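You operate a simulated robot arm through the tools that you are given. There is no shell and no other tool. Be economical: measure what you need, move in short steps, check, and stop when the job is done.

Carry out the task below with a simulated two-armed robot. There is one attempt and no reset: what you move stays moved.

Task
On the surface of the wooden cabinet top, fold the blue cloth in half, so that its two short edges meet.

It is judged by the outcome, as a careful person would: the job done as asked, and still so three seconds after it is handed in. It fails if anything else is knocked over, pushed out of place, dropped, spilled or broken. Flat cloth is picked up by pressing the open fingertips on it (5 to 10 N) and closing them slowly along it; thin cloth reads only 2 to 8 mm in the jaws.

Robot
Two 6-joint arms with two-finger parallel grippers on one trunk, on a base that drives. Base frame: it is fixed to the floor where the robot stands at the start and does not move with it; the origin is under the middle of the robot, x ahead of it, y to its left, z up; the surface under the hand at the start is at about z = 882. Lengths are in mm, angles in rad, forces in N, time in s.
The left shoulder is at the start at [280, 185, 1055], the right one opposite. With the tool pointing down near the work surface each hand reaches from about 560 to 940 mm from the robot's upright axis, wherever it stands, measured 20 degrees to its own side. Places, roughly: surface of the wooden cabinet top [700, 200, 900]. Payload 1.57 kg a hand.
The TCP of each hand is the grasp point between the finger pads, 30 mm short of the fingertips. In the tool frame z runs along the fingers and y along their closing line. The gripper opens to 80 mm. The fingers are 17 mm wide and 12 mm thick; the gripper's body (40 by 82 mm) begins 80 mm behind the TCP.
Orientation is that of the tool frame in the base frame, as [roll, pitch, yaw] about the fixed x, y, z axes, in that order (R = Rz(yaw) Ry(pitch) Rx(roll)). With the fingers straight down and closing along the base's y, the tool's x points along the base's -x, its y along +y and its z along -z.

Tools
- The arms move only by the tool step_arm. It takes "left_motion", "right_motion" or both (then of equal length, played together; a hand with none holds still); each is text: rows parted by semicolons, each of 7 numbers parted by spaces: the shift along the tool's x, y, z in mm, then the turn, a rotation vector about the tool's x, y, z in rad, then the finger opening in mm, from 0 to 80. In form: x y z ax ay az claw; .... A call has 1 to 20 rows; each row shifts and turns the commanded pose from where the row before left it, along the tool's axes as they then stand. A row lasts 0.2 s, in which the tool goes at most 50 mm and 0.15 rad; a call with a longer step from one row to the next is refused whole, and so is a gripper value outside its range. A pose out of reach is approached as far as the arm can. The call stops where the force on the tool passes 40 N (or 10 N more than at its start, if that is more) or the arm is blocked; 0.2 s more then pass. The fingers move at their own pace (about 153 mm/s each) and stop on an object; they squeeze with about 26 N. The grip force told is the motor's: it shows also when the fingers shut on nothing. Time passes only in rows, and 0.2 s behind the last, so rows that do not move let the fingers close. The reply holds the time, the measured pose of the TCP, the force on the tool along the base axes, the opening and the grip force, in the units named above and with some noise, with the torque about the TCP (base axes, N m) and any sound that the robot's microphone picked up.
- Cameras (640 x 400 px; columns grow to the right, rows downward): "scene" is now at [231.4, -0.6, 1483.2]; the picture's right is [-0.02, -1.00, 0.00], its down [-0.84, 0.02, -0.54] and it looks along [0.54, -0.01, -0.84] (base axes); focal length 247 px, centre (320, 200). "left" rides on the left gripper at [72, 7, -122] in its tool frame; the picture's right is [-0.09, 1.00, 0.00], its down [-0.84, -0.08, -0.54] and it looks along [-0.54, -0.05, 0.84] (tool axes); focal length 238 px, centre (320, 200). "right" rides on the right gripper at [72, -7, -122] in its tool frame; the picture's right is [0.09, 1.00, 0.00], its down [-0.84, 0.08, -0.54] and it looks along [-0.54, 0.05, 0.84] (tool axes); focal length 238 px, centre (320, 200). There is no depth. A picture from a camera that has moved, and an enlarged one, comes with that camera's place and axes in the base frame and with its lens.
- get_image(camera): a new picture of that camera. No time passes.
- raise_lower(by): slides the trunk up (or, below 0, down) by that many mm; the arms and the scene camera ride with it, the base frame stays. It gives what a move gives, with no picture.
- base_move(legs): drives the robot by 1 to 6 legs, each [ahead, turn to the left] in mm and rad, along the robot's own axes; the way and the turn of a leg run together, so that a leg with both is an arc; at most 1500 mm and 3.142 rad a leg. The arms and the cameras ride along, it lands a little off, and it stops where it bumps. It gives what a move gives.
- head_to(pan, tilt): turns the head with the scene camera to pan (to the left, within 1.501 rad either way) and tilt (down, from -0.506 to 1.204), counted from straight ahead of the robot. It gives what a move gives.
- inspect(camera, box): a new picture of the part [left, top, right, bottom] of that camera's present view, enlarged. No time passes.
- hand_in(): hands the job in; it is judged then, once.

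Go step by step. Nothing tells you exact positions but the pictures and the camera data: compare them with the known pose of the tool, close in by small moves and look again before you grip or let go. The budget is 120 turns and 100 pictures, counting those below and the enlarged ones. Unless the task says otherwise, let go and move clear before handing in, and close with one line.

The tools are called as a command line: name --argument value ..., lists and objects as JSON in quotes. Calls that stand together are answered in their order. step_arm: Moves the arms, as the interface text tells. Its arguments: {"type":"object","properties":{"left_motion":{"type":"string"},"right_motion":{"type":"string"}},"required":[]} The other tools are called the same way: raise_lower (by) slides the trunk up or down; base_move (legs) drives the base; head_to (pan, tilt) turns the head that bears the scene camera; get_image (camera) takes a picture; inspect (camera, box) takes an enlarged picture of a part of a camera's view; hand_in () hands the job in.

At the start:

```text
clock: 0.0
left_ee_pos: [572.2, 233.5, 1068.3]
left_tcp_rot: [3.14, 0.001, 3.14]
left_contact_force: [0.2, 0.4, 0.0]
left_moment: [0.01, 0.03, -0.03]
left_gripper_width: 80.0
left_grasp_force: 0.1
right_ee_pos: [540.9, -278.3, 1040.5]
right_tcp_rot: [-3.141, -0.001, 3.14]
right_contact_force: [0.3, 0.5, 0.6]
right_moment: [0.02, -0.03, -0.02]
right_gripper_width: 79.9
right_grasp_force: 0.0
trunk travel left (down, up): [-750.0, 240.0]
robot x, y, heading: [2.1, 0.6, -0.0]
head pan, tilt: [-0.024, 0.997]
```

scene: 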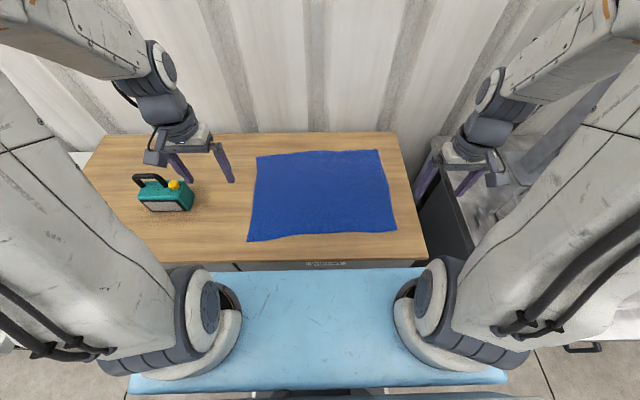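
right: 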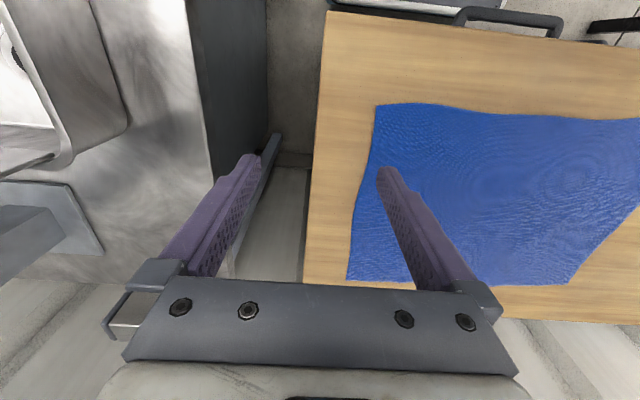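
left: 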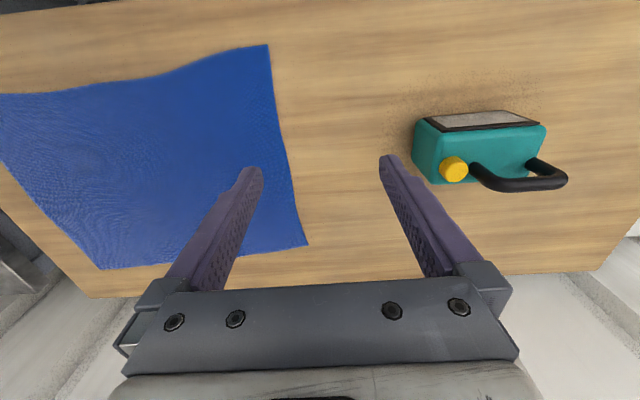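

The cloth spans roughly x 490–810 and y −210 to +200, so its short edges are the left and right ones. I plan to use both hands on the right edge, right hand on the far part and left hand on the near part, and carry it over to the left edge. First I'll test in the air that both arms fit there.

step_arm --right_motion "-22 8 2 0 0 0 80;-22 8 2 0 0 0 80;-22 8 2 0 0 0 80;-22 8 2 0 0 0 80;-22 8 2 0 0 0 80;-22 8 2 0 0 0 80;-22 8 2 0 0 0 80;-22 8 2 0 0 0 80;-22 8 2 0 0 0 80;-22 8 2 0 0 0 80"

step_arm --left_motion "0 -30 2 0 0 0 80;0 -30 2 0 0 0 80;0 -30 2 0 0 0 80;0 -30 2 0 0 0 80;0 -30 2 0 0 0 80;0 -30 2 0 0 0 80;0 -30 2 0 0 0 80;0 -30 2 0 0 0 80;0 -30 2 0 0 0 80;0 -30 2 0 0 0 80;0 -30 2 0 0 0 80"

get_image --camera "scene"

```text
clock: 2.2
left_ee_pos: [571.9, 234.1, 1069.2]
left_tcp_rot: [3.141, -0.001, 3.14]
left_contact_force: [-0.7, -0.6, -0.4]
left_moment: [0.0, -0.03, 0.02]
left_gripper_width: 80.0
left_grasp_force: 0.1
right_ee_pos: [763.6, -198.7, 1022.5]
right_tcp_rot: [3.141, -0.001, 3.139]
right_contact_force: [-0.1, -0.3, 0.0]
right_moment: [0.01, 0.01, 0.02]
right_gripper_width: 79.7
right_grasp_force: 0.1
trunk travel left (down, up): [-750.0, 240.0]
robot x, y, heading: [0.7, -3.9, 0.0]
head pan, tilt: [-0.024, 0.997]
```

```text
clock: 4.6
left_ee_pos: [571.8, -96.7, 1048.0]
left_tcp_rot: [-3.14, 0.0, 3.14]
left_contact_force: [-0.1, -0.1, -1.3]
left_moment: [-0.01, 0.05, 0.01]
left_gripper_width: 79.8
left_grasp_force: 0.1
right_ee_pos: [764.7, -197.5, 1021.7]
right_tcp_rot: [3.141, -0.002, 3.14]
right_contact_force: [-0.8, -0.2, -0.2]
right_moment: [-0.01, 0.0, -0.03]
right_gripper_width: 80.3
right_grasp_force: 0.1
trunk travel left (down, up): [-750.0, 240.0]
robot x, y, heading: [2.1, 3.2, 0.003]
head pan, tilt: [-0.024, 0.997]
```

```text
96 pictures are left
camera scene: at [231.4, -0.5, 1483.2], right [-0.02, -1.0, 0.0], down [-0.84, 0.02, -0.54], along [0.54, -0.01, -0.84], focal length 247 px, centre (320, 200)
```

scene: 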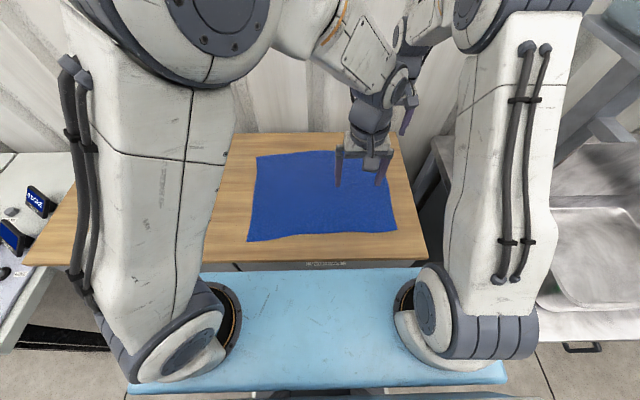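

The hands come close where the arms would cross. I'll turn both so they close along the edge (x) and tilt the wrists apart, which leaves more room.

step_arm --left_motion "0 0 0 0 0 0.1428 80;0 0 0 0 0 0.1428 80;0 0 0 0 0 0.1428 80;0 0 0 0 0 0.1428 80;0 0 0 0 0 0.1428 80;0 0 0 0 0 0.1428 80;0 0 0 0 0 0.1428 80;0 0 0 0 0 0.1428 80;0 0 0 0 0 0.1428 80;0 0 0 0 0 0.1428 80;0 0 0 0 0 0.1428 80;0 0 0 0 -0.1 0 80;0 0 0 0 -0.1 0 80;0 0 0 0 -0.1 0 80;0 0 0 0 -0.1 0 80" --right_motion "0 0 0 0 0 -0.1428 80;0 0 0 0 0 -0.1428 80;0 0 0 0 0 -0.1428 80;0 0 0 0 0 -0.1428 80;0 0 0 0 0 -0.1428 80;0 0 0 0 0 -0.1428 80;0 0 0 0 0 -0.1428 80;0 0 0 0 0 -0.1428 80;0 0 0 0 0 -0.1428 80;0 0 0 0 0 -0.1428 80;0 0 0 0 0 -0.1428 80;0 0 0 0 -0.1 0 80;0 0 0 0 -0.1 0 80;0 0 0 0 -0.1 0 80;0 0 0 0 -0.1 0 80"

get_image --camera "scene"

get_image --camera "right"

get_image --camera "left"

```text
clock: 7.8
left_ee_pos: [571.0, -96.9, 1047.5]
left_tcp_rot: [-3.142, 0.402, 1.571]
left_contact_force: [0.2, 0.3, -0.2]
left_moment: [0.02, -0.03, 0.01]
left_gripper_width: 80.1
left_grasp_force: 0.1
right_ee_pos: [761.5, -199.2, 1022.1]
right_tcp_rot: [3.141, 0.402, -1.573]
right_contact_force: [-1.1, -0.2, -0.1]
right_moment: [-0.03, -0.04, 0.02]
right_gripper_width: 79.9
right_grasp_force: 0.1
trunk travel left (down, up): [-750.0, 240.0]
robot x, y, heading: [1.2, 3.3, 0.001]
head pan, tilt: [-0.024, 0.997]
```

```text
95 pictures are left
camera scene: at [231.4, -0.6, 1483.2], right [-0.02, -1.0, 0.0], down [-0.84, 0.02, -0.54], along [0.54, -0.01, -0.84], focal length 247 px, centre (320, 200)
```

scene: 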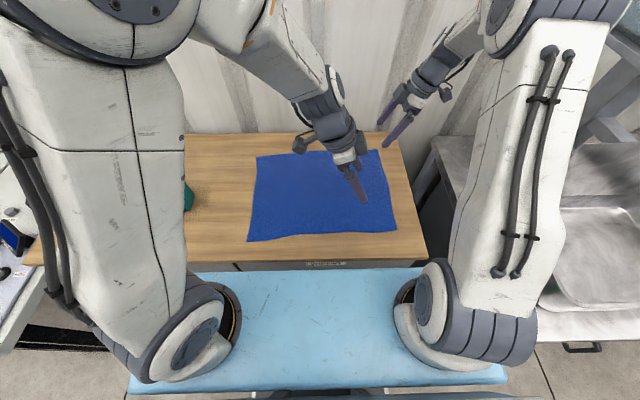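

```text
94 pictures are left
camera right: at [768.9, -312.1, 1105.1], right [-1.0, -0.08, -0.04], down [-0.08, 0.56, 0.83], along [-0.05, 0.83, -0.56], focal length 238 px, centre (320, 200)
```

right: 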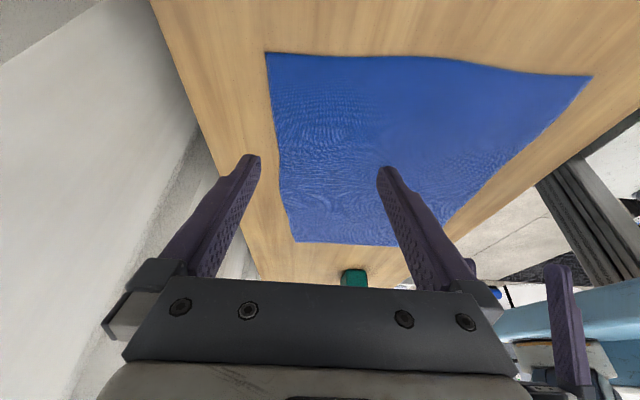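

```text
93 pictures are left
camera left: at [578.5, 18.2, 1131.7], right [1.0, -0.08, 0.04], down [-0.08, -0.56, 0.83], along [-0.05, -0.82, -0.56], focal length 238 px, centre (320, 200)
```

left: 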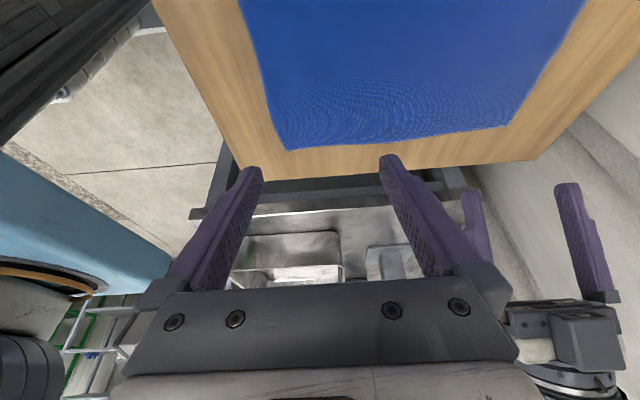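

Tilting gives the wrists room. Next I'll bring both hands down to about 45 mm above the right edge and look.

step_arm --left_motion "-8.7 -1.8 22.6 0 0 0 50;-8.7 -1.8 22.6 0 0 0 50;-8.7 -1.8 22.6 0 0 0 50;-8.7 -1.8 22.6 0 0 0 50;-8.7 -1.8 22.6 0 0 0 50" --right_motion "5.7 -1.3 11 0 0 0 50;5.7 -1.3 11 0 0 0 50;5.7 -1.3 11 0 0 0 50;5.7 -1.3 11 0 0 0 50;5.7 -1.3 11 0 0 0 50"

get_image --camera "scene"

get_image --camera "left"

get_image --camera "right"

```text
clock: 9.0
left_ee_pos: [563.5, -181.2, 959.6]
left_tcp_rot: [3.141, 0.4, 1.569]
left_contact_force: [0.3, 0.0, -0.2]
left_moment: [0.01, 0.0, -0.05]
left_gripper_width: 49.9
left_grasp_force: 0.1
right_ee_pos: [768.4, -204.5, 959.6]
right_tcp_rot: [-3.141, 0.4, -1.573]
right_contact_force: [0.8, 0.2, -0.2]
right_moment: [-0.01, 0.04, 0.0]
right_gripper_width: 50.2
right_grasp_force: 0.0
trunk travel left (down, up): [-750.0, 240.0]
robot x, y, heading: [-2.0, -1.9, -0.004]
head pan, tilt: [-0.024, 0.997]
```

```text
92 pictures are left
camera scene: at [231.3, -0.5, 1483.3], right [-0.02, -1.0, 0.0], down [-0.84, 0.02, -0.54], along [0.54, -0.01, -0.84], focal length 247 px, centre (320, 200)
```

scene: 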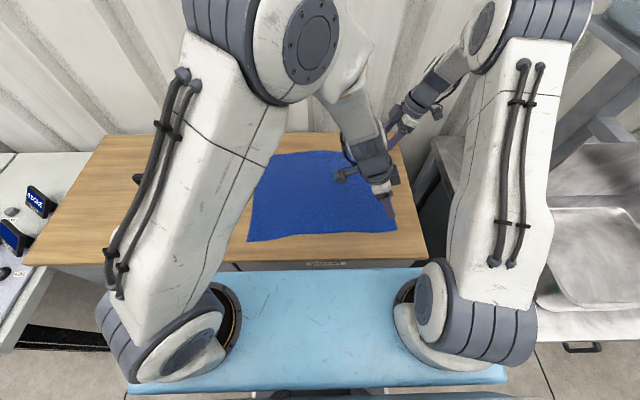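

```text
91 pictures are left
camera left: at [570.0, -66.4, 1044.2], right [1.0, -0.09, 0.04], down [-0.08, -0.56, 0.83], along [-0.05, -0.82, -0.56], focal length 238 px, centre (320, 200)
```

left: 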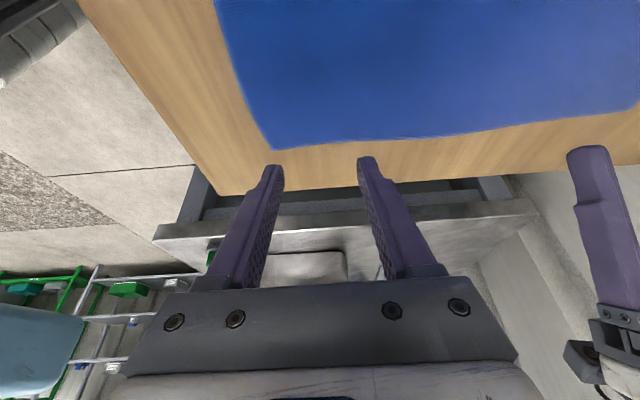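

```text
90 pictures are left
camera right: at [776.3, -317.5, 1043.2], right [-1.0, -0.08, -0.04], down [-0.08, 0.56, 0.82], along [-0.05, 0.82, -0.56], focal length 238 px, centre (320, 200)
```

right: 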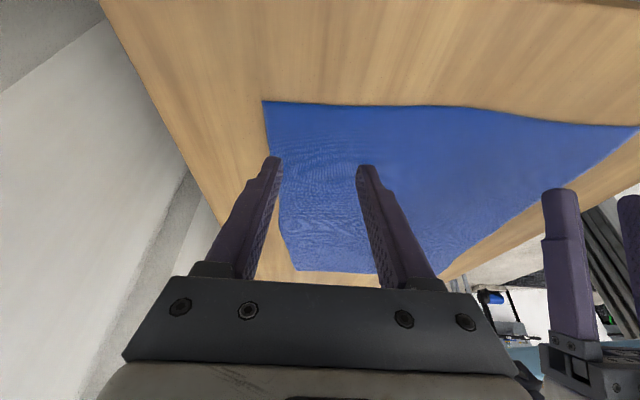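

Both hands line up, with fingertips about 12–15 mm inside the edge. I'll go down to just above the cloth and then press gently.

step_arm --left_motion "2.25 0 8.5 0 0 0 50;2.25 0 8.5 0 0 0 50;2.25 0 8.5 0 0 0 50;2.25 0 8.5 0 0 0 50;1.2 0 2.75 0 0 0 50;1.2 0 2.75 0 0 0 50" --right_motion "4.1 0 7.75 0 0 0 50;4.1 0 7.75 0 0 0 50;4.1 0 7.75 0 0 0 50;4.1 0 7.75 0 0 0 50;1.2 0 2.75 0 0 0 50;1.2 0 2.75 0 0 0 50"

```text
clock: 10.4
left_ee_pos: [562.3, -185.0, 919.9]
left_tcp_rot: [3.142, 0.4, 1.57]
left_contact_force: [0.9, -0.4, -1.0]
left_moment: [0.03, -0.02, -0.04]
left_gripper_width: 50.3
left_grasp_force: 0.0
right_ee_pos: [769.4, -206.3, 919.4]
right_tcp_rot: [3.141, 0.398, -1.572]
right_contact_force: [0.6, 0.5, 0.0]
right_moment: [0.01, -0.02, 0.05]
right_gripper_width: 50.1
right_grasp_force: 0.1
trunk travel left (down, up): [-750.0, 240.0]
robot x, y, heading: [1.3, -0.2, -0.0]
head pan, tilt: [-0.024, 0.997]
```

No contact yet, so I keep lowering in 2 mm steps.

step_arm --left_motion "0.78 0 1.84 0 0 0 50;0.78 0 1.84 0 0 0 50" --right_motion "0.78 0 1.84 0 0 0 50;0.78 0 1.84 0 0 0 50"

step_arm --left_motion "0.78 0 1.84 0 0 0 50" --right_motion "0.78 0 1.84 0 0 0 50"

```text
clock: 11.0
left_ee_pos: [563.2, -184.8, 915.6]
left_tcp_rot: [-3.141, 0.399, 1.57]
left_contact_force: [-0.3, 0.6, 0.3]
left_moment: [0.01, 0.0, -0.01]
left_gripper_width: 49.9
left_grasp_force: 0.0
right_ee_pos: [768.1, -206.8, 914.4]
right_tcp_rot: [3.142, 0.399, -1.573]
right_contact_force: [0.2, -0.2, 0.7]
right_moment: [0.0, -0.01, 0.0]
right_gripper_width: 50.1
right_grasp_force: 0.0
trunk travel left (down, up): [-750.0, 240.0]
robot x, y, heading: [2.9, 2.3, -0.003]
head pan, tilt: [-0.024, 0.997]
```

```text
clock: 11.4
left_ee_pos: [561.8, -184.2, 913.9]
left_tcp_rot: [3.14, 0.402, 1.57]
left_contact_force: [-0.2, 1.0, 4.4]
left_moment: [0.01, 0.07, 0.01]
left_gripper_width: 49.8
left_grasp_force: 0.0
right_ee_pos: [769.2, -206.8, 914.3]
right_tcp_rot: [-3.141, 0.399, -1.573]
right_contact_force: [-2.1, -2.0, 11.0]
right_moment: [0.02, 0.15, 0.02]
right_gripper_width: 50.0
right_grasp_force: 0.0
trunk travel left (down, up): [-750.0, 240.0]
robot x, y, heading: [-0.5, -1.6, -0.006]
head pan, tilt: [-0.024, 0.997]
```

Both hands touch: right 11 N, left 4 N. I'll even out the pressure and close slowly.

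step_arm --left_motion "0.23 0 0.55 0 0 0 50;0 0 0 0 0 0 46;0 0 0 0 0 0 42;0 0 0 0 0 0 38;0 0 0 0 0 0 34;0 0 0 0 0 0 30;0 0 0 0 0 0 26;0 0 0 0 0 0 22;0 0 0 0 0 0 18;0 0 0 0 0 0 14;0 0 0 0 0 0 10;0 0 0 0 0 0 6;0 0 0 0 0 0 2;0 0 0 0 0 0 0;0 0 0 0 0 0 0" --right_motion "-0.1 0 -0.3 0 0 0 50;0 0 0 0 0 0 46;0 0 0 0 0 0 42;0 0 0 0 0 0 38;0 0 0 0 0 0 34;0 0 0 0 0 0 30;0 0 0 0 0 0 26;0 0 0 0 0 0 22;0 0 0 0 0 0 18;0 0 0 0 0 0 14;0 0 0 0 0 0 10;0 0 0 0 0 0 6;0 0 0 0 0 0 2;0 0 0 0 0 0 0;0 0 0 0 0 0 0"

get_image --camera "left"

get_image --camera "right"

```text
clock: 14.6
left_ee_pos: [562.7, -185.3, 914.2]
left_tcp_rot: [3.135, 0.401, 1.568]
left_contact_force: [12.1, 0.6, 22.6]
left_moment: [-0.06, -0.32, 0.19]
left_gripper_width: 2.3
left_grasp_force: 23.7
right_ee_pos: [766.0, -206.8, 913.6]
right_tcp_rot: [3.139, 0.403, -1.574]
right_contact_force: [-16.9, -2.4, 17.7]
right_moment: [0.02, 0.46, 0.18]
right_gripper_width: 3.4
right_grasp_force: 23.9
trunk travel left (down, up): [-750.0, 240.0]
robot x, y, heading: [1.0, -0.0, -0.001]
head pan, tilt: [-0.024, 0.997]
```

```text
89 pictures are left
camera left: at [569.2, -71.3, 998.7], right [1.0, -0.08, 0.04], down [-0.08, -0.56, 0.83], along [-0.05, -0.83, -0.56], focal length 238 px, centre (320, 200)
```

left: 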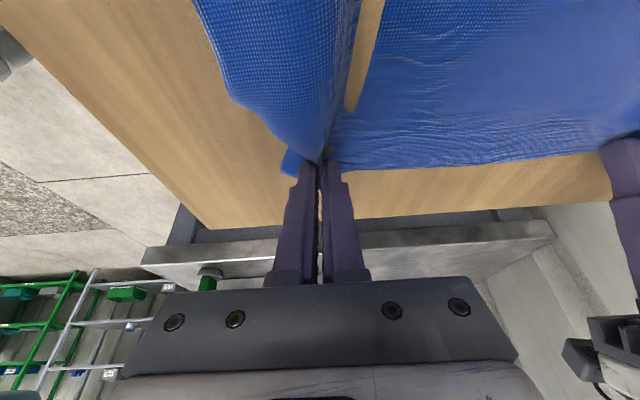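

```text
88 pictures are left
camera right: at [773.9, -320.0, 997.6], right [-1.0, -0.08, -0.03], down [-0.07, 0.56, 0.83], along [-0.05, 0.82, -0.56], focal length 238 px, centre (320, 200)
```

right: 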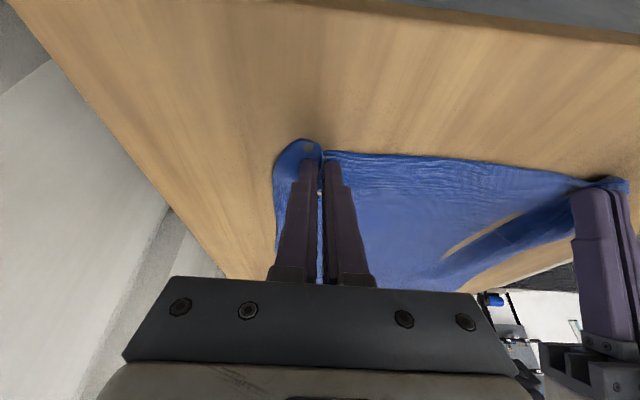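

Both jaws read 2–3 mm, so there is cloth in each. I'll ease the hands together a little to relax the edge, lift 40 mm and check.

step_arm --left_motion "-1 2 -2.3 0 0 0 0;-2 2 -4.6 0 0 0 0;-3.9 2 -9.2 0 0 0 0;-3.9 0 -9.2 0 0 0 0;-4.8 0 -11.5 0 0 0 0" --right_motion "-1 2 -2.3 0 0 0 0;-2 2 -4.6 0 0 0 0;-3.9 2 -9.2 0 0 0 0;-3.9 0 -9.2 0 0 0 0;-4.8 0 -11.5 0 0 0 0"

get_image --camera "scene"

get_image --camera "left"

get_image --camera "right"

```text
clock: 15.8
left_ee_pos: [567.3, -184.8, 952.4]
left_tcp_rot: [-3.139, 0.401, 1.571]
left_contact_force: [5.7, 0.0, -0.2]
left_moment: [-0.01, -0.14, 0.04]
left_gripper_width: 2.1
left_grasp_force: 24.0
right_ee_pos: [762.9, -208.0, 954.0]
right_tcp_rot: [3.141, 0.399, -1.573]
right_contact_force: [-5.5, -0.3, -0.8]
right_moment: [-0.03, 0.15, 0.04]
right_gripper_width: 2.1
right_grasp_force: 24.2
trunk travel left (down, up): [-750.0, 240.0]
robot x, y, heading: [2.7, -0.7, -0.003]
head pan, tilt: [-0.024, 0.997]
```

```text
87 pictures are left
camera scene: at [231.5, -0.7, 1483.2], right [-0.02, -1.0, 0.0], down [-0.84, 0.02, -0.54], along [0.54, -0.01, -0.84], focal length 247 px, centre (320, 200)
```

scene: 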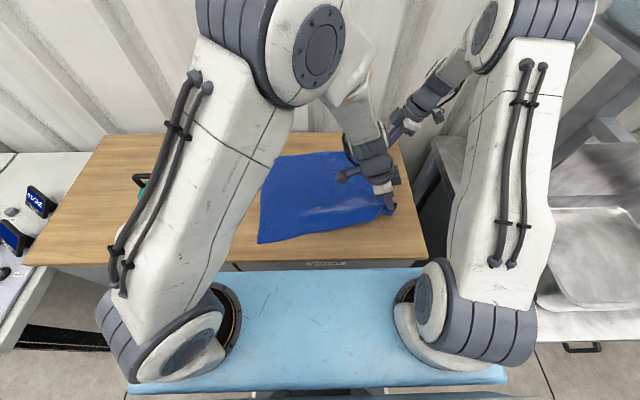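

```text
86 pictures are left
camera left: at [574.5, -71.2, 1036.7], right [1.0, -0.09, 0.03], down [-0.08, -0.56, 0.82], along [-0.05, -0.82, -0.56], focal length 238 px, centre (320, 200)
```

left: 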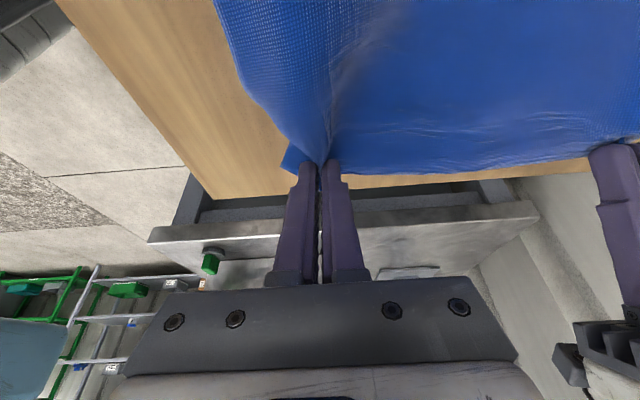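

```text
85 pictures are left
camera right: at [769.7, -321.8, 1036.9], right [-1.0, -0.08, -0.04], down [-0.08, 0.56, 0.82], along [-0.05, 0.82, -0.56], focal length 238 px, centre (320, 200)
```

right: 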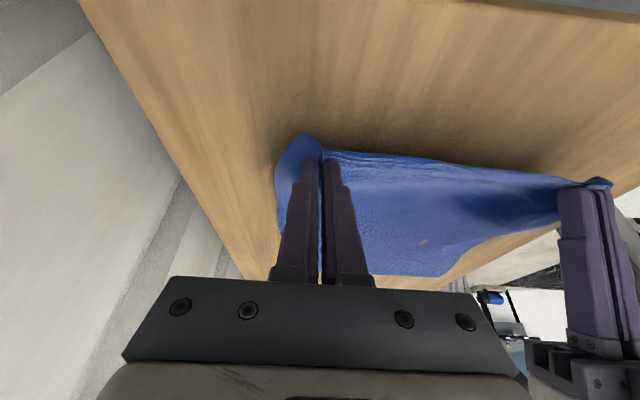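

The cloth is held at both points, and its left edge has been drawn to about y ≈ 158. I'll now lift and carry the right edge left in an arc, stopping halfway to look.

step_arm --left_motion "4.54 0 -14.94 0 0 0 0;4.54 0 -14.94 0 0 0 0;4.54 0 -14.94 0 0 0 0;4.54 0 -14.94 0 0 0 0;4.54 0 -14.94 0 0 0 0;4.54 0 -14.94 0 0 0 0;13.8 0 -5.84 0 0 0 0;13.8 0 -5.84 0 0 0 0;13.8 0 -5.84 0 0 0 0;13.8 0 -5.84 0 0 0 0;13.8 0 -5.84 0 0 0 0;13.8 0 -5.84 0 0 0 0;13.8 0 -5.84 0 0 0 0;13.8 0 -5.84 0 0 0 0;13.8 0 -5.84 0 0 0 0" --right_motion "-13.88 0 -7.16 0 0 0 0;-13.88 0 -7.16 0 0 0 0;-13.88 0 -7.16 0 0 0 0;-13.88 0 -7.16 0 0 0 0;-13.88 0 -7.16 0 0 0 0;-13.88 0 -7.16 0 0 0 0;-13.8 0 5.84 0 0 0 0;-13.8 0 5.84 0 0 0 0;-13.8 0 5.84 0 0 0 0;-13.8 0 5.84 0 0 0 0;-13.8 0 5.84 0 0 0 0;-13.8 0 5.84 0 0 0 0;-13.8 0 5.84 0 0 0 0;-13.8 0 5.84 0 0 0 0;-13.8 0 5.84 0 0 0 0"

get_image --camera "scene"

get_image --camera "left"

get_image --camera "right"

```text
clock: 19.0
left_ee_pos: [568.9, 7.8, 1023.3]
left_tcp_rot: [3.141, 0.4, 1.57]
left_contact_force: [2.7, 0.7, 0.4]
left_moment: [0.0, -0.07, 0.02]
left_gripper_width: 2.3
left_grasp_force: 24.1
right_ee_pos: [761.6, -11.4, 1025.4]
right_tcp_rot: [3.141, 0.398, -1.573]
right_contact_force: [-3.6, 0.2, -0.8]
right_moment: [-0.03, 0.09, 0.03]
right_gripper_width: 2.1
right_grasp_force: 23.6
trunk travel left (down, up): [-750.0, 240.0]
robot x, y, heading: [-0.0, 2.1, -0.002]
head pan, tilt: [-0.024, 0.997]
```

```text
84 pictures are left
camera scene: at [231.4, -0.7, 1483.2], right [-0.02, -1.0, 0.0], down [-0.84, 0.02, -0.54], along [0.54, -0.01, -0.84], focal length 247 px, centre (320, 200)
```

scene: 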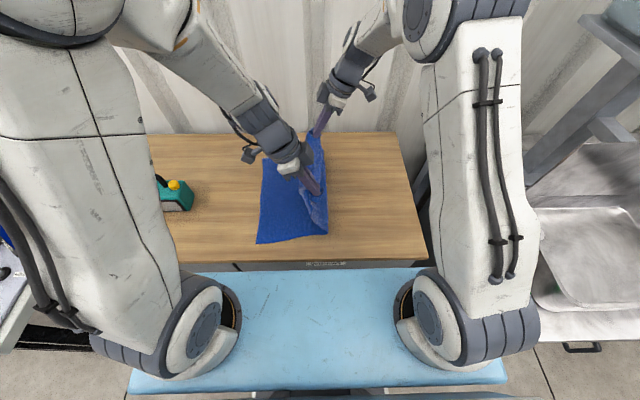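

```text
83 pictures are left
camera left: at [576.2, 121.8, 1108.3], right [1.0, -0.09, 0.04], down [-0.08, -0.56, 0.83], along [-0.05, -0.82, -0.56], focal length 238 px, centre (320, 200)
```

left: 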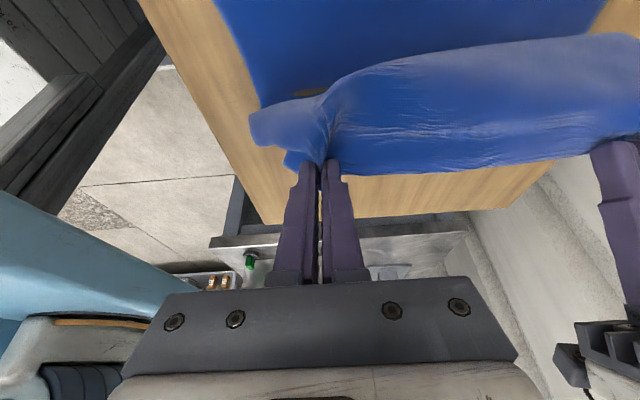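

```text
82 pictures are left
camera right: at [769.6, -125.4, 1109.3], right [-1.0, -0.08, -0.04], down [-0.08, 0.56, 0.83], along [-0.05, 0.82, -0.56], focal length 238 px, centre (320, 200)
```

right: 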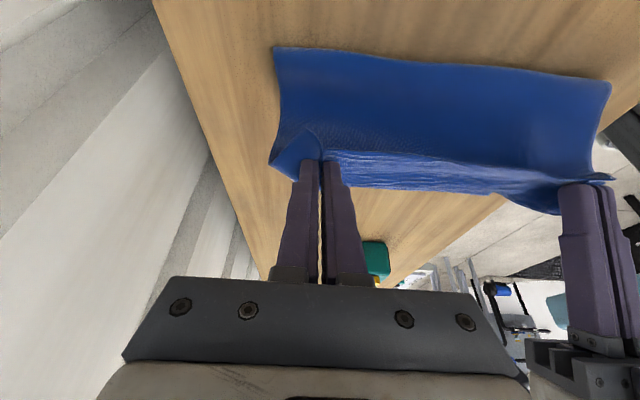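

The fold is forming cleanly and the lower half hasn't moved. I'll go on left with a slight descent.

step_arm --left_motion "16.7 0 -3.5 0 0 0 0;16.7 0 -3.5 0 0 0 0;16.7 0 -3.5 0 0 0 0;16.7 0 -3.5 0 0 0 0;16.7 0 -3.5 0 0 0 0;16.7 0 -3.5 0 0 0 0" --right_motion "-14.1 0 9.5 0 0 0 0;-14.1 0 9.5 0 0 0 0;-14.1 0 9.5 0 0 0 0;-14.1 0 9.5 0 0 0 0;-14.1 0 9.5 0 0 0 0;-14.1 0 9.5 0 0 0 0"

get_image --camera "scene"

get_image --camera "left"

get_image --camera "right"

```text
clock: 20.4
left_ee_pos: [569.1, 109.1, 1006.2]
left_tcp_rot: [-3.141, 0.4, 1.572]
left_contact_force: [3.4, -0.1, -0.8]
left_moment: [0.02, -0.12, 0.07]
left_gripper_width: 2.3
left_grasp_force: 23.8
right_ee_pos: [762.6, 87.5, 1006.7]
right_tcp_rot: [-3.141, 0.399, -1.574]
right_contact_force: [-3.8, 0.0, 0.5]
right_moment: [0.0, 0.08, 0.04]
right_gripper_width: 2.1
right_grasp_force: 23.2
trunk travel left (down, up): [-750.0, 240.0]
robot x, y, heading: [0.8, -2.6, -0.002]
head pan, tilt: [-0.024, 0.997]
```

```text
81 pictures are left
camera scene: at [231.4, -0.7, 1483.2], right [-0.02, -1.0, 0.0], down [-0.84, 0.02, -0.54], along [0.54, -0.01, -0.84], focal length 247 px, centre (320, 200)
```

scene: 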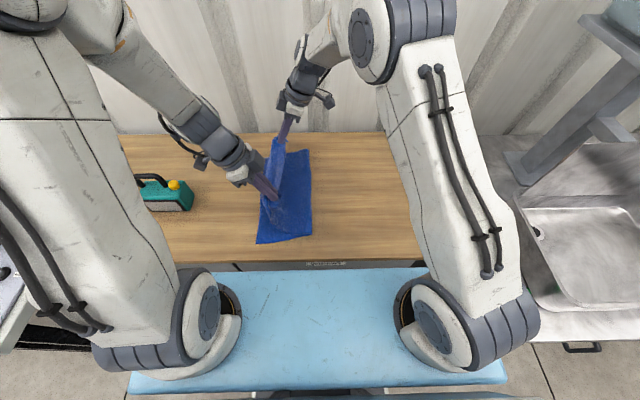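

```text
80 pictures are left
camera left: at [575.3, 223.6, 1090.3], right [1.0, -0.09, 0.04], down [-0.08, -0.56, 0.83], along [-0.05, -0.82, -0.56], focal length 238 px, centre (320, 200)
```

left: 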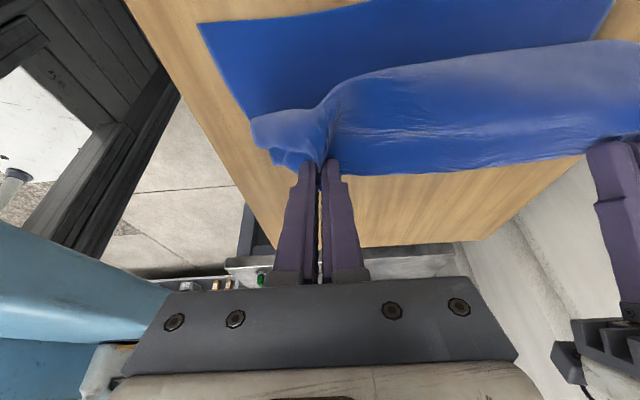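

```text
79 pictures are left
camera right: at [768.9, -25.7, 1089.5], right [-1.0, -0.08, -0.04], down [-0.08, 0.56, 0.82], along [-0.05, 0.82, -0.56], focal length 238 px, centre (320, 200)
```

right: 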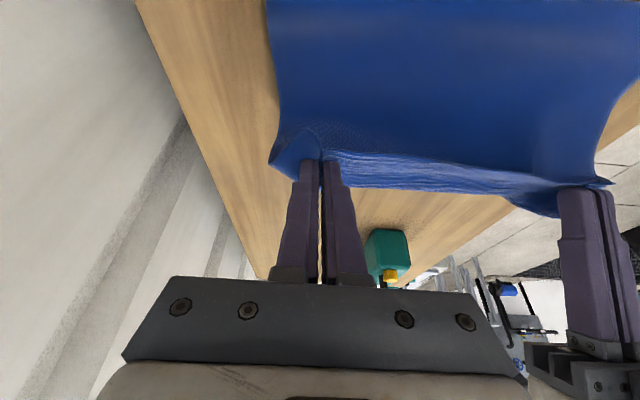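

Next I lower both hands toward the left edge, tipping the wrists so the held edge rolls over.

step_arm --left_motion "9.55 0 6.17 0 -0.025 0 0;9.55 0 6.17 0 -0.025 0 0;9.55 0 6.17 0 -0.025 0 0;9.55 0 6.17 0 -0.025 0 0;9.55 0 6.17 0 -0.025 0 0;9.55 0 6.17 0 -0.025 0 0;9.55 0 6.17 0 -0.025 0 0;9.55 0 6.17 0 -0.025 0 0" --right_motion "-2.24 0 11.15 0 0.0375 0 0;-2.24 0 11.15 0 0.0375 0 0;-2.24 0 11.15 0 0.0375 0 0;-2.24 0 11.15 0 0.0375 0 0;-2.24 0 11.15 0 0.0375 0 0;-2.24 0 11.15 0 0.0375 0 0;-2.24 0 11.15 0 0.0375 0 0;-2.24 0 11.15 0 0.0375 0 0"

get_image --camera "scene"

get_image --camera "right"

get_image --camera "left"

```text
clock: 22.2
left_ee_pos: [568.8, 153.5, 922.8]
left_tcp_rot: [3.141, 0.6, 1.569]
left_contact_force: [3.1, 0.4, 0.3]
left_moment: [0.01, -0.1, 0.08]
left_gripper_width: 2.2
left_grasp_force: 23.5
right_ee_pos: [762.1, 129.0, 925.4]
right_tcp_rot: [3.141, 0.099, -1.572]
right_contact_force: [-3.1, 0.1, -0.1]
right_moment: [0.01, 0.09, 0.0]
right_gripper_width: 2.1
right_grasp_force: 23.6
trunk travel left (down, up): [-750.0, 240.0]
robot x, y, heading: [-4.2, 4.7, 0.003]
head pan, tilt: [-0.024, 0.997]
```

```text
78 pictures are left
camera scene: at [231.3, -0.6, 1483.3], right [-0.02, -1.0, 0.0], down [-0.84, 0.02, -0.54], along [0.54, -0.01, -0.84], focal length 247 px, centre (320, 200)
```

scene: 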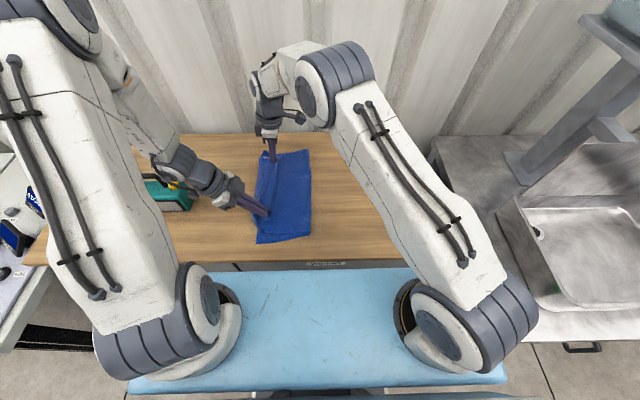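

```text
77 pictures are left
camera right: at [769.9, 45.7, 1038.9], right [-1.0, -0.09, -0.01], down [-0.08, 0.78, 0.62], along [-0.05, 0.62, -0.78], focal length 238 px, centre (320, 200)
```

right: 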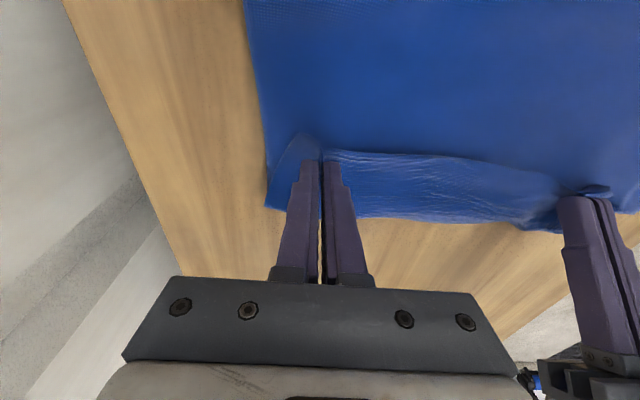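

```text
76 pictures are left
camera left: at [576.4, 281.6, 984.4], right [1.0, -0.08, 0.05], down [-0.08, -0.38, 0.92], along [-0.05, -0.92, -0.39], focal length 238 px, centre (320, 200)
```

left: 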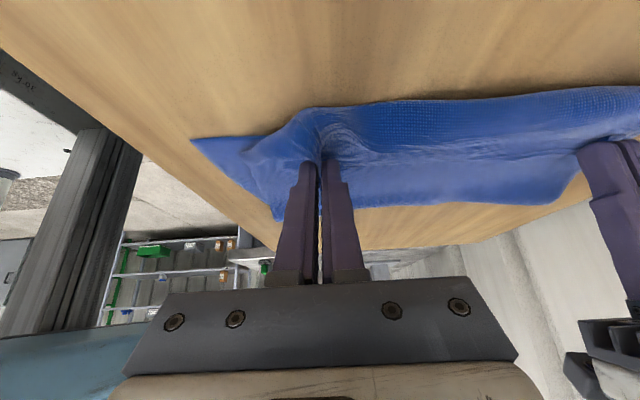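

The tips are at y ≈ 135 and the lower ply's left edge is at about 158. I'll go another 18–20 mm left and down to touch, then look before letting go.

step_arm --left_motion "4.7 0 -1.1 0 0 0 0;4.7 0 -1.1 0 0 0 0;4.7 0 -1.1 0 0 0 0;4.7 0 -1.1 0 0 0 0;0 0 0 0 0 0 0" --right_motion "-4.8 0 2.5 0 0 0 0;-4.8 0 2.5 0 0 0 0;-4.8 0 2.5 0 0 0 0;-4.8 0 2.5 0 0 0 0;0 0 0 0 0 0 0"

inspect --camera "scene" --box '[200, 120, 360, 260]'

get_image --camera "right"

get_image --camera "left"

```text
clock: 23.4
left_ee_pos: [568.7, 172.4, 917.6]
left_tcp_rot: [3.141, 0.601, 1.568]
left_contact_force: [4.7, -0.6, 1.8]
left_moment: [0.0, -0.16, 0.09]
left_gripper_width: 2.2
left_grasp_force: 23.6
right_ee_pos: [763.7, 149.4, 917.3]
right_tcp_rot: [3.141, 0.099, -1.572]
right_contact_force: [-4.6, -2.4, 6.9]
right_moment: [0.05, 0.18, 0.01]
right_gripper_width: 2.0
right_grasp_force: 23.6
trunk travel left (down, up): [-750.0, 240.0]
robot x, y, heading: [-2.6, 1.2, 0.001]
head pan, tilt: [-0.024, 0.997]
```

```text
2.86 times, centred on (280, 190) of scene
camera zoom: at [231.1, -0.7, 1483.4], right [-0.02, -1.0, 0.0], down [-0.84, 0.02, -0.54], along [0.54, -0.01, -0.84], focal length 707 px, centre (434, 229)
```

zoom: 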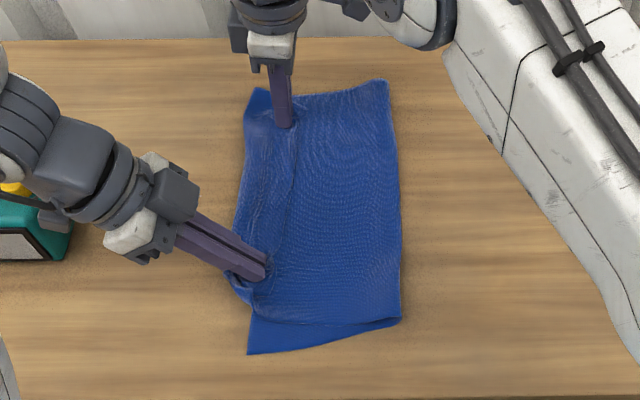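

```text
74 pictures are left
camera right: at [770.5, 65.5, 1030.8], right [-1.0, -0.09, -0.01], down [-0.08, 0.78, 0.62], along [-0.05, 0.62, -0.78], focal length 238 px, centre (320, 200)
```

right: 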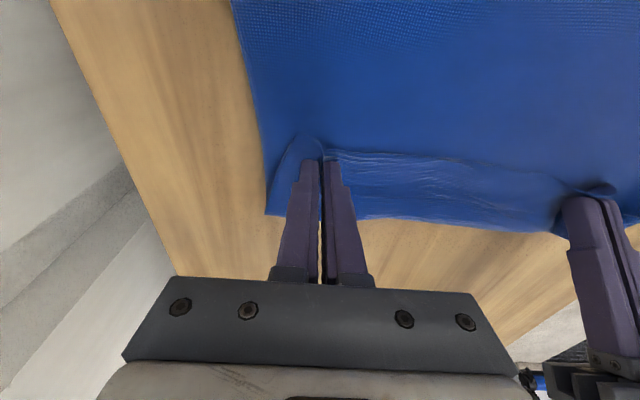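

```text
73 pictures are left
camera left: at [575.5, 300.4, 978.5], right [1.0, -0.08, 0.05], down [-0.08, -0.38, 0.92], along [-0.05, -0.92, -0.39], focal length 238 px, centre (320, 200)
```

left: 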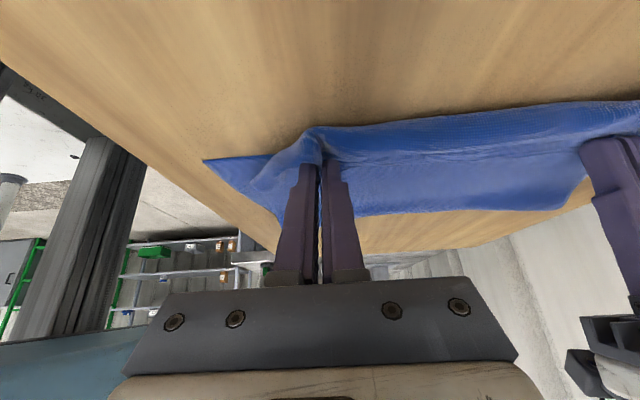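

Both hands are down beside the left edge. I'll let go by opening slowly while pressing lightly, so the gathered cloth spreads back out.

step_arm --left_motion "0.56 0 0.82 0 0 0 0;0 0 0 0 0 0 4;0 0 0 0 0 0 8;0 0 0 0 0 0 12;0 0 0 0 0 0 16;0 0 0 0 0 0 20;0 0 0 0 0 0 24;0 0 0 0 0 0 28;0 0 0 0 0 0 32;0 0 0 0 0 0 36;0 0 0 0 0 0 40;0 0 0 0 0 0 45;0 0 0 0 0 0 50" --right_motion "0 0 0 0 0 0 0;0 0 0 0 0 0 4;0 0 0 0 0 0 8;0 0 0 0 0 0 12;0 0 0 0 0 0 16;0 0 0 0 0 0 20;0 0 0 0 0 0 24;0 0 0 0 0 0 28;0 0 0 0 0 0 32;0 0 0 0 0 0 36;0 0 0 0 0 0 40;0 0 0 0 0 0 45;0 0 0 0 0 0 50"

inspect --camera "scene" --box '[200, 120, 360, 260]'

get_image --camera "right"

get_image --camera "left"

```text
clock: 26.2
left_ee_pos: [568.2, 172.3, 916.4]
left_tcp_rot: [3.141, 0.601, 1.568]
left_contact_force: [0.8, 0.2, 0.0]
left_moment: [0.03, -0.01, -0.01]
left_gripper_width: 50.0
left_grasp_force: 0.0
right_ee_pos: [763.3, 148.7, 916.0]
right_tcp_rot: [-3.14, 0.098, -1.572]
right_contact_force: [-1.1, 0.7, 0.5]
right_moment: [-0.02, -0.01, -0.02]
right_gripper_width: 49.2
right_grasp_force: 0.0
trunk travel left (down, up): [-750.0, 240.0]
robot x, y, heading: [-3.1, 1.1, -0.002]
head pan, tilt: [-0.024, 0.997]
```

```text
2.86 times, centred on (280, 190) of scene
camera zoom: at [231.3, -0.5, 1483.2], right [-0.02, -1.0, 0.0], down [-0.84, 0.02, -0.54], along [0.54, -0.01, -0.84], focal length 707 px, centre (434, 229)
```

zoom: 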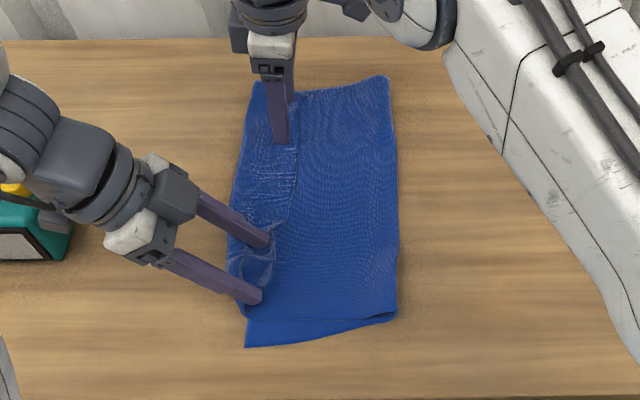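

```text
71 pictures are left
camera right: at [770.7, 65.5, 1030.2], right [-1.0, -0.09, -0.01], down [-0.08, 0.78, 0.62], along [-0.05, 0.62, -0.78], focal length 238 px, centre (320, 200)
```

right: 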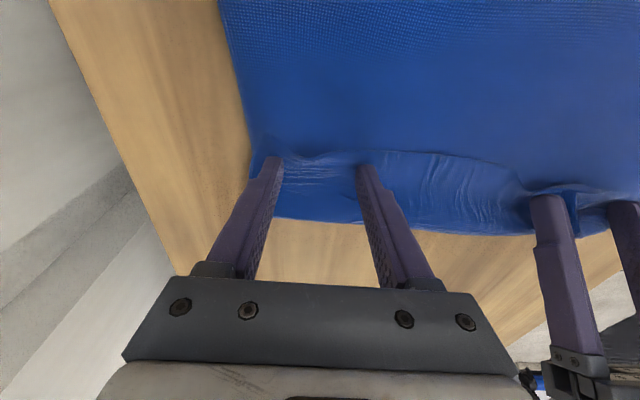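

```text
70 pictures are left
camera left: at [575.7, 300.9, 977.0], right [1.0, -0.08, 0.05], down [-0.08, -0.38, 0.92], along [-0.05, -0.92, -0.39], focal length 238 px, centre (320, 200)
```

left: 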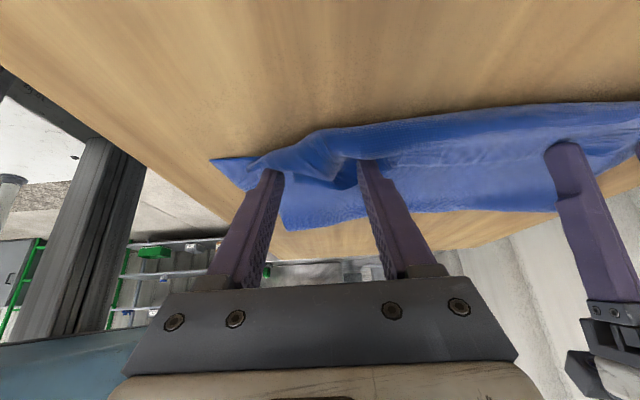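

Both grips are free. I'll back the hands off along the fingers to see how the edge lies.

step_arm --left_motion "0 0 -5 0 0 0 50;0 0 -10 0 0 0 50;0 0 -20 0 0 0 50;0 0 -20 0 0 0 50;0 0 -20 0 0 0 50;0 0 -20 0 0 0 50" --right_motion "0 0 -5 0 0 0 50;0 0 -10 0 0 0 50;0 0 -30 0 0 0 50;0 0 -30 0 0 0 50;10 0 -30 0 0 0 50;20 0 -30 0 0 0 50"

inspect --camera "scene" --box '[200, 120, 360, 260]'

get_image --camera "right"

get_image --camera "left"

```text
clock: 27.6
left_ee_pos: [569.1, 224.3, 995.9]
left_tcp_rot: [-3.14, 0.601, 1.569]
left_contact_force: [0.6, 0.5, -0.4]
left_moment: [-0.02, -0.01, -0.03]
left_gripper_width: 50.2
left_grasp_force: 0.1
right_ee_pos: [760.9, 106.0, 1049.4]
right_tcp_rot: [3.139, 0.1, -1.573]
right_contact_force: [0.6, 0.3, 0.5]
right_moment: [-0.06, 0.0, 0.01]
right_gripper_width: 50.1
right_grasp_force: 0.1
trunk travel left (down, up): [-750.0, 240.0]
robot x, y, heading: [2.8, -1.5, 0.002]
head pan, tilt: [-0.024, 0.997]
```

```text
2.86 times, centred on (280, 190) of scene
camera zoom: at [231.6, -0.3, 1483.2], right [-0.02, -1.0, 0.0], down [-0.84, 0.02, -0.54], along [0.54, -0.01, -0.84], focal length 707 px, centre (434, 229)
```

zoom: 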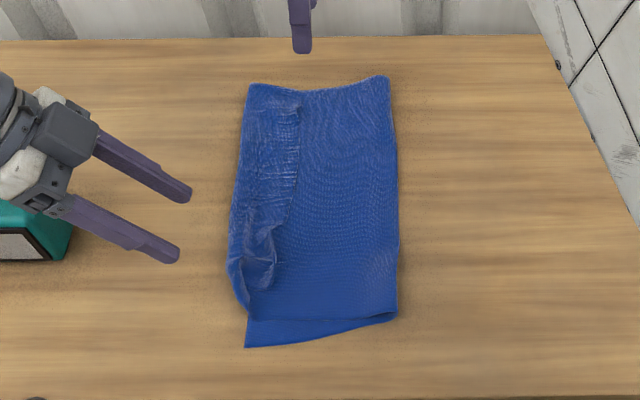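

```text
68 pictures are left
camera right: at [768.8, 22.6, 1162.7], right [-1.0, -0.09, -0.01], down [-0.08, 0.78, 0.62], along [-0.05, 0.62, -0.78], focal length 238 px, centre (320, 200)
```

right: 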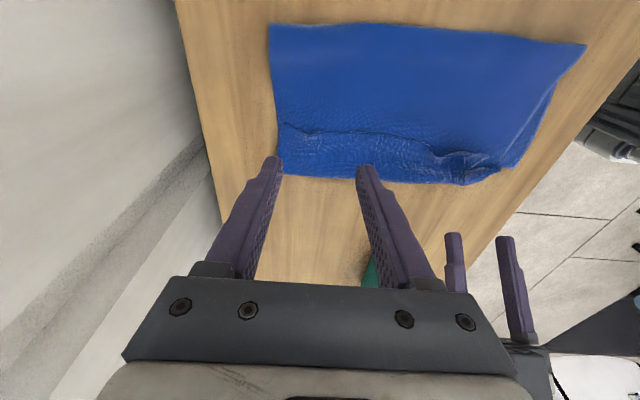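

```text
67 pictures are left
camera left: at [575.8, 353.8, 1055.4], right [1.0, -0.08, 0.05], down [-0.08, -0.38, 0.92], along [-0.05, -0.92, -0.39], focal length 238 px, centre (320, 200)
```

left: 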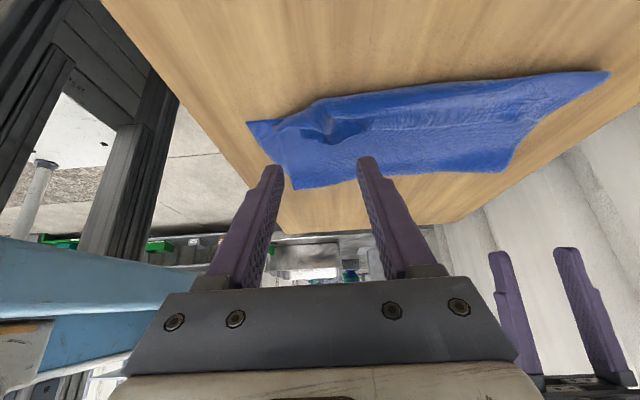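

The fold took, but the cloth's free edge curled back on top by about 40 mm: the crease is too far left because I came in too high and slack. I'll inspect the curled edge, then re-grip it.

inspect --camera "scene" --box '[240, 140, 320, 200]'

inspect --camera "scene" --box '[240, 190, 320, 250]'

inspect --camera "right" --box '[250, 0, 600, 200]'

```text
6.67 times, centred on (280, 170) of scene
camera zoom: at [231.6, -0.3, 1483.2], right [-0.02, -1.0, 0.0], down [-0.84, 0.02, -0.54], along [0.54, -0.01, -0.84], focal length 1649 px, centre (587, 400)
```

zoom: 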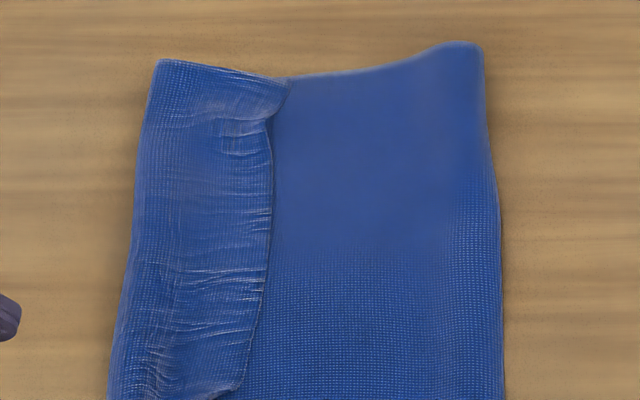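

```text
6.67 times, centred on (280, 220) of scene
camera zoom: at [231.6, -0.3, 1483.2], right [-0.02, -1.0, 0.0], down [-0.84, 0.02, -0.54], along [0.54, -0.01, -0.84], focal length 1649 px, centre (587, 67)
```

zoom: 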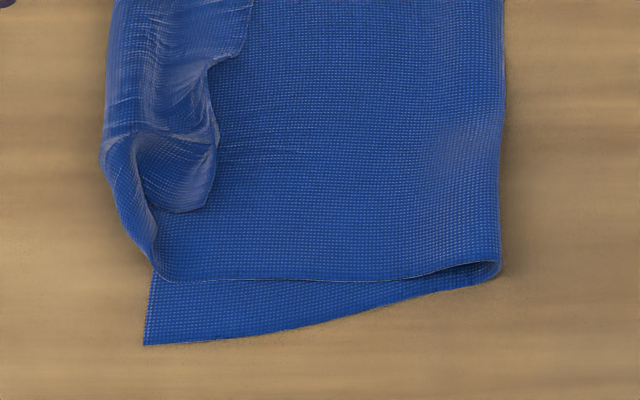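

```text
1.83 times, centred on (425, 100) of right
camera zoom: at [768.8, 22.6, 1162.7], right [-1.0, -0.09, -0.01], down [-0.08, 0.78, 0.62], along [-0.05, 0.62, -0.78], focal length 436 px, centre (128, 383)
```

zoom: 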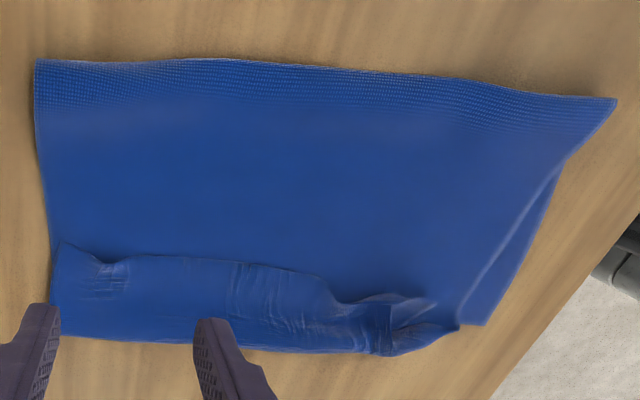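

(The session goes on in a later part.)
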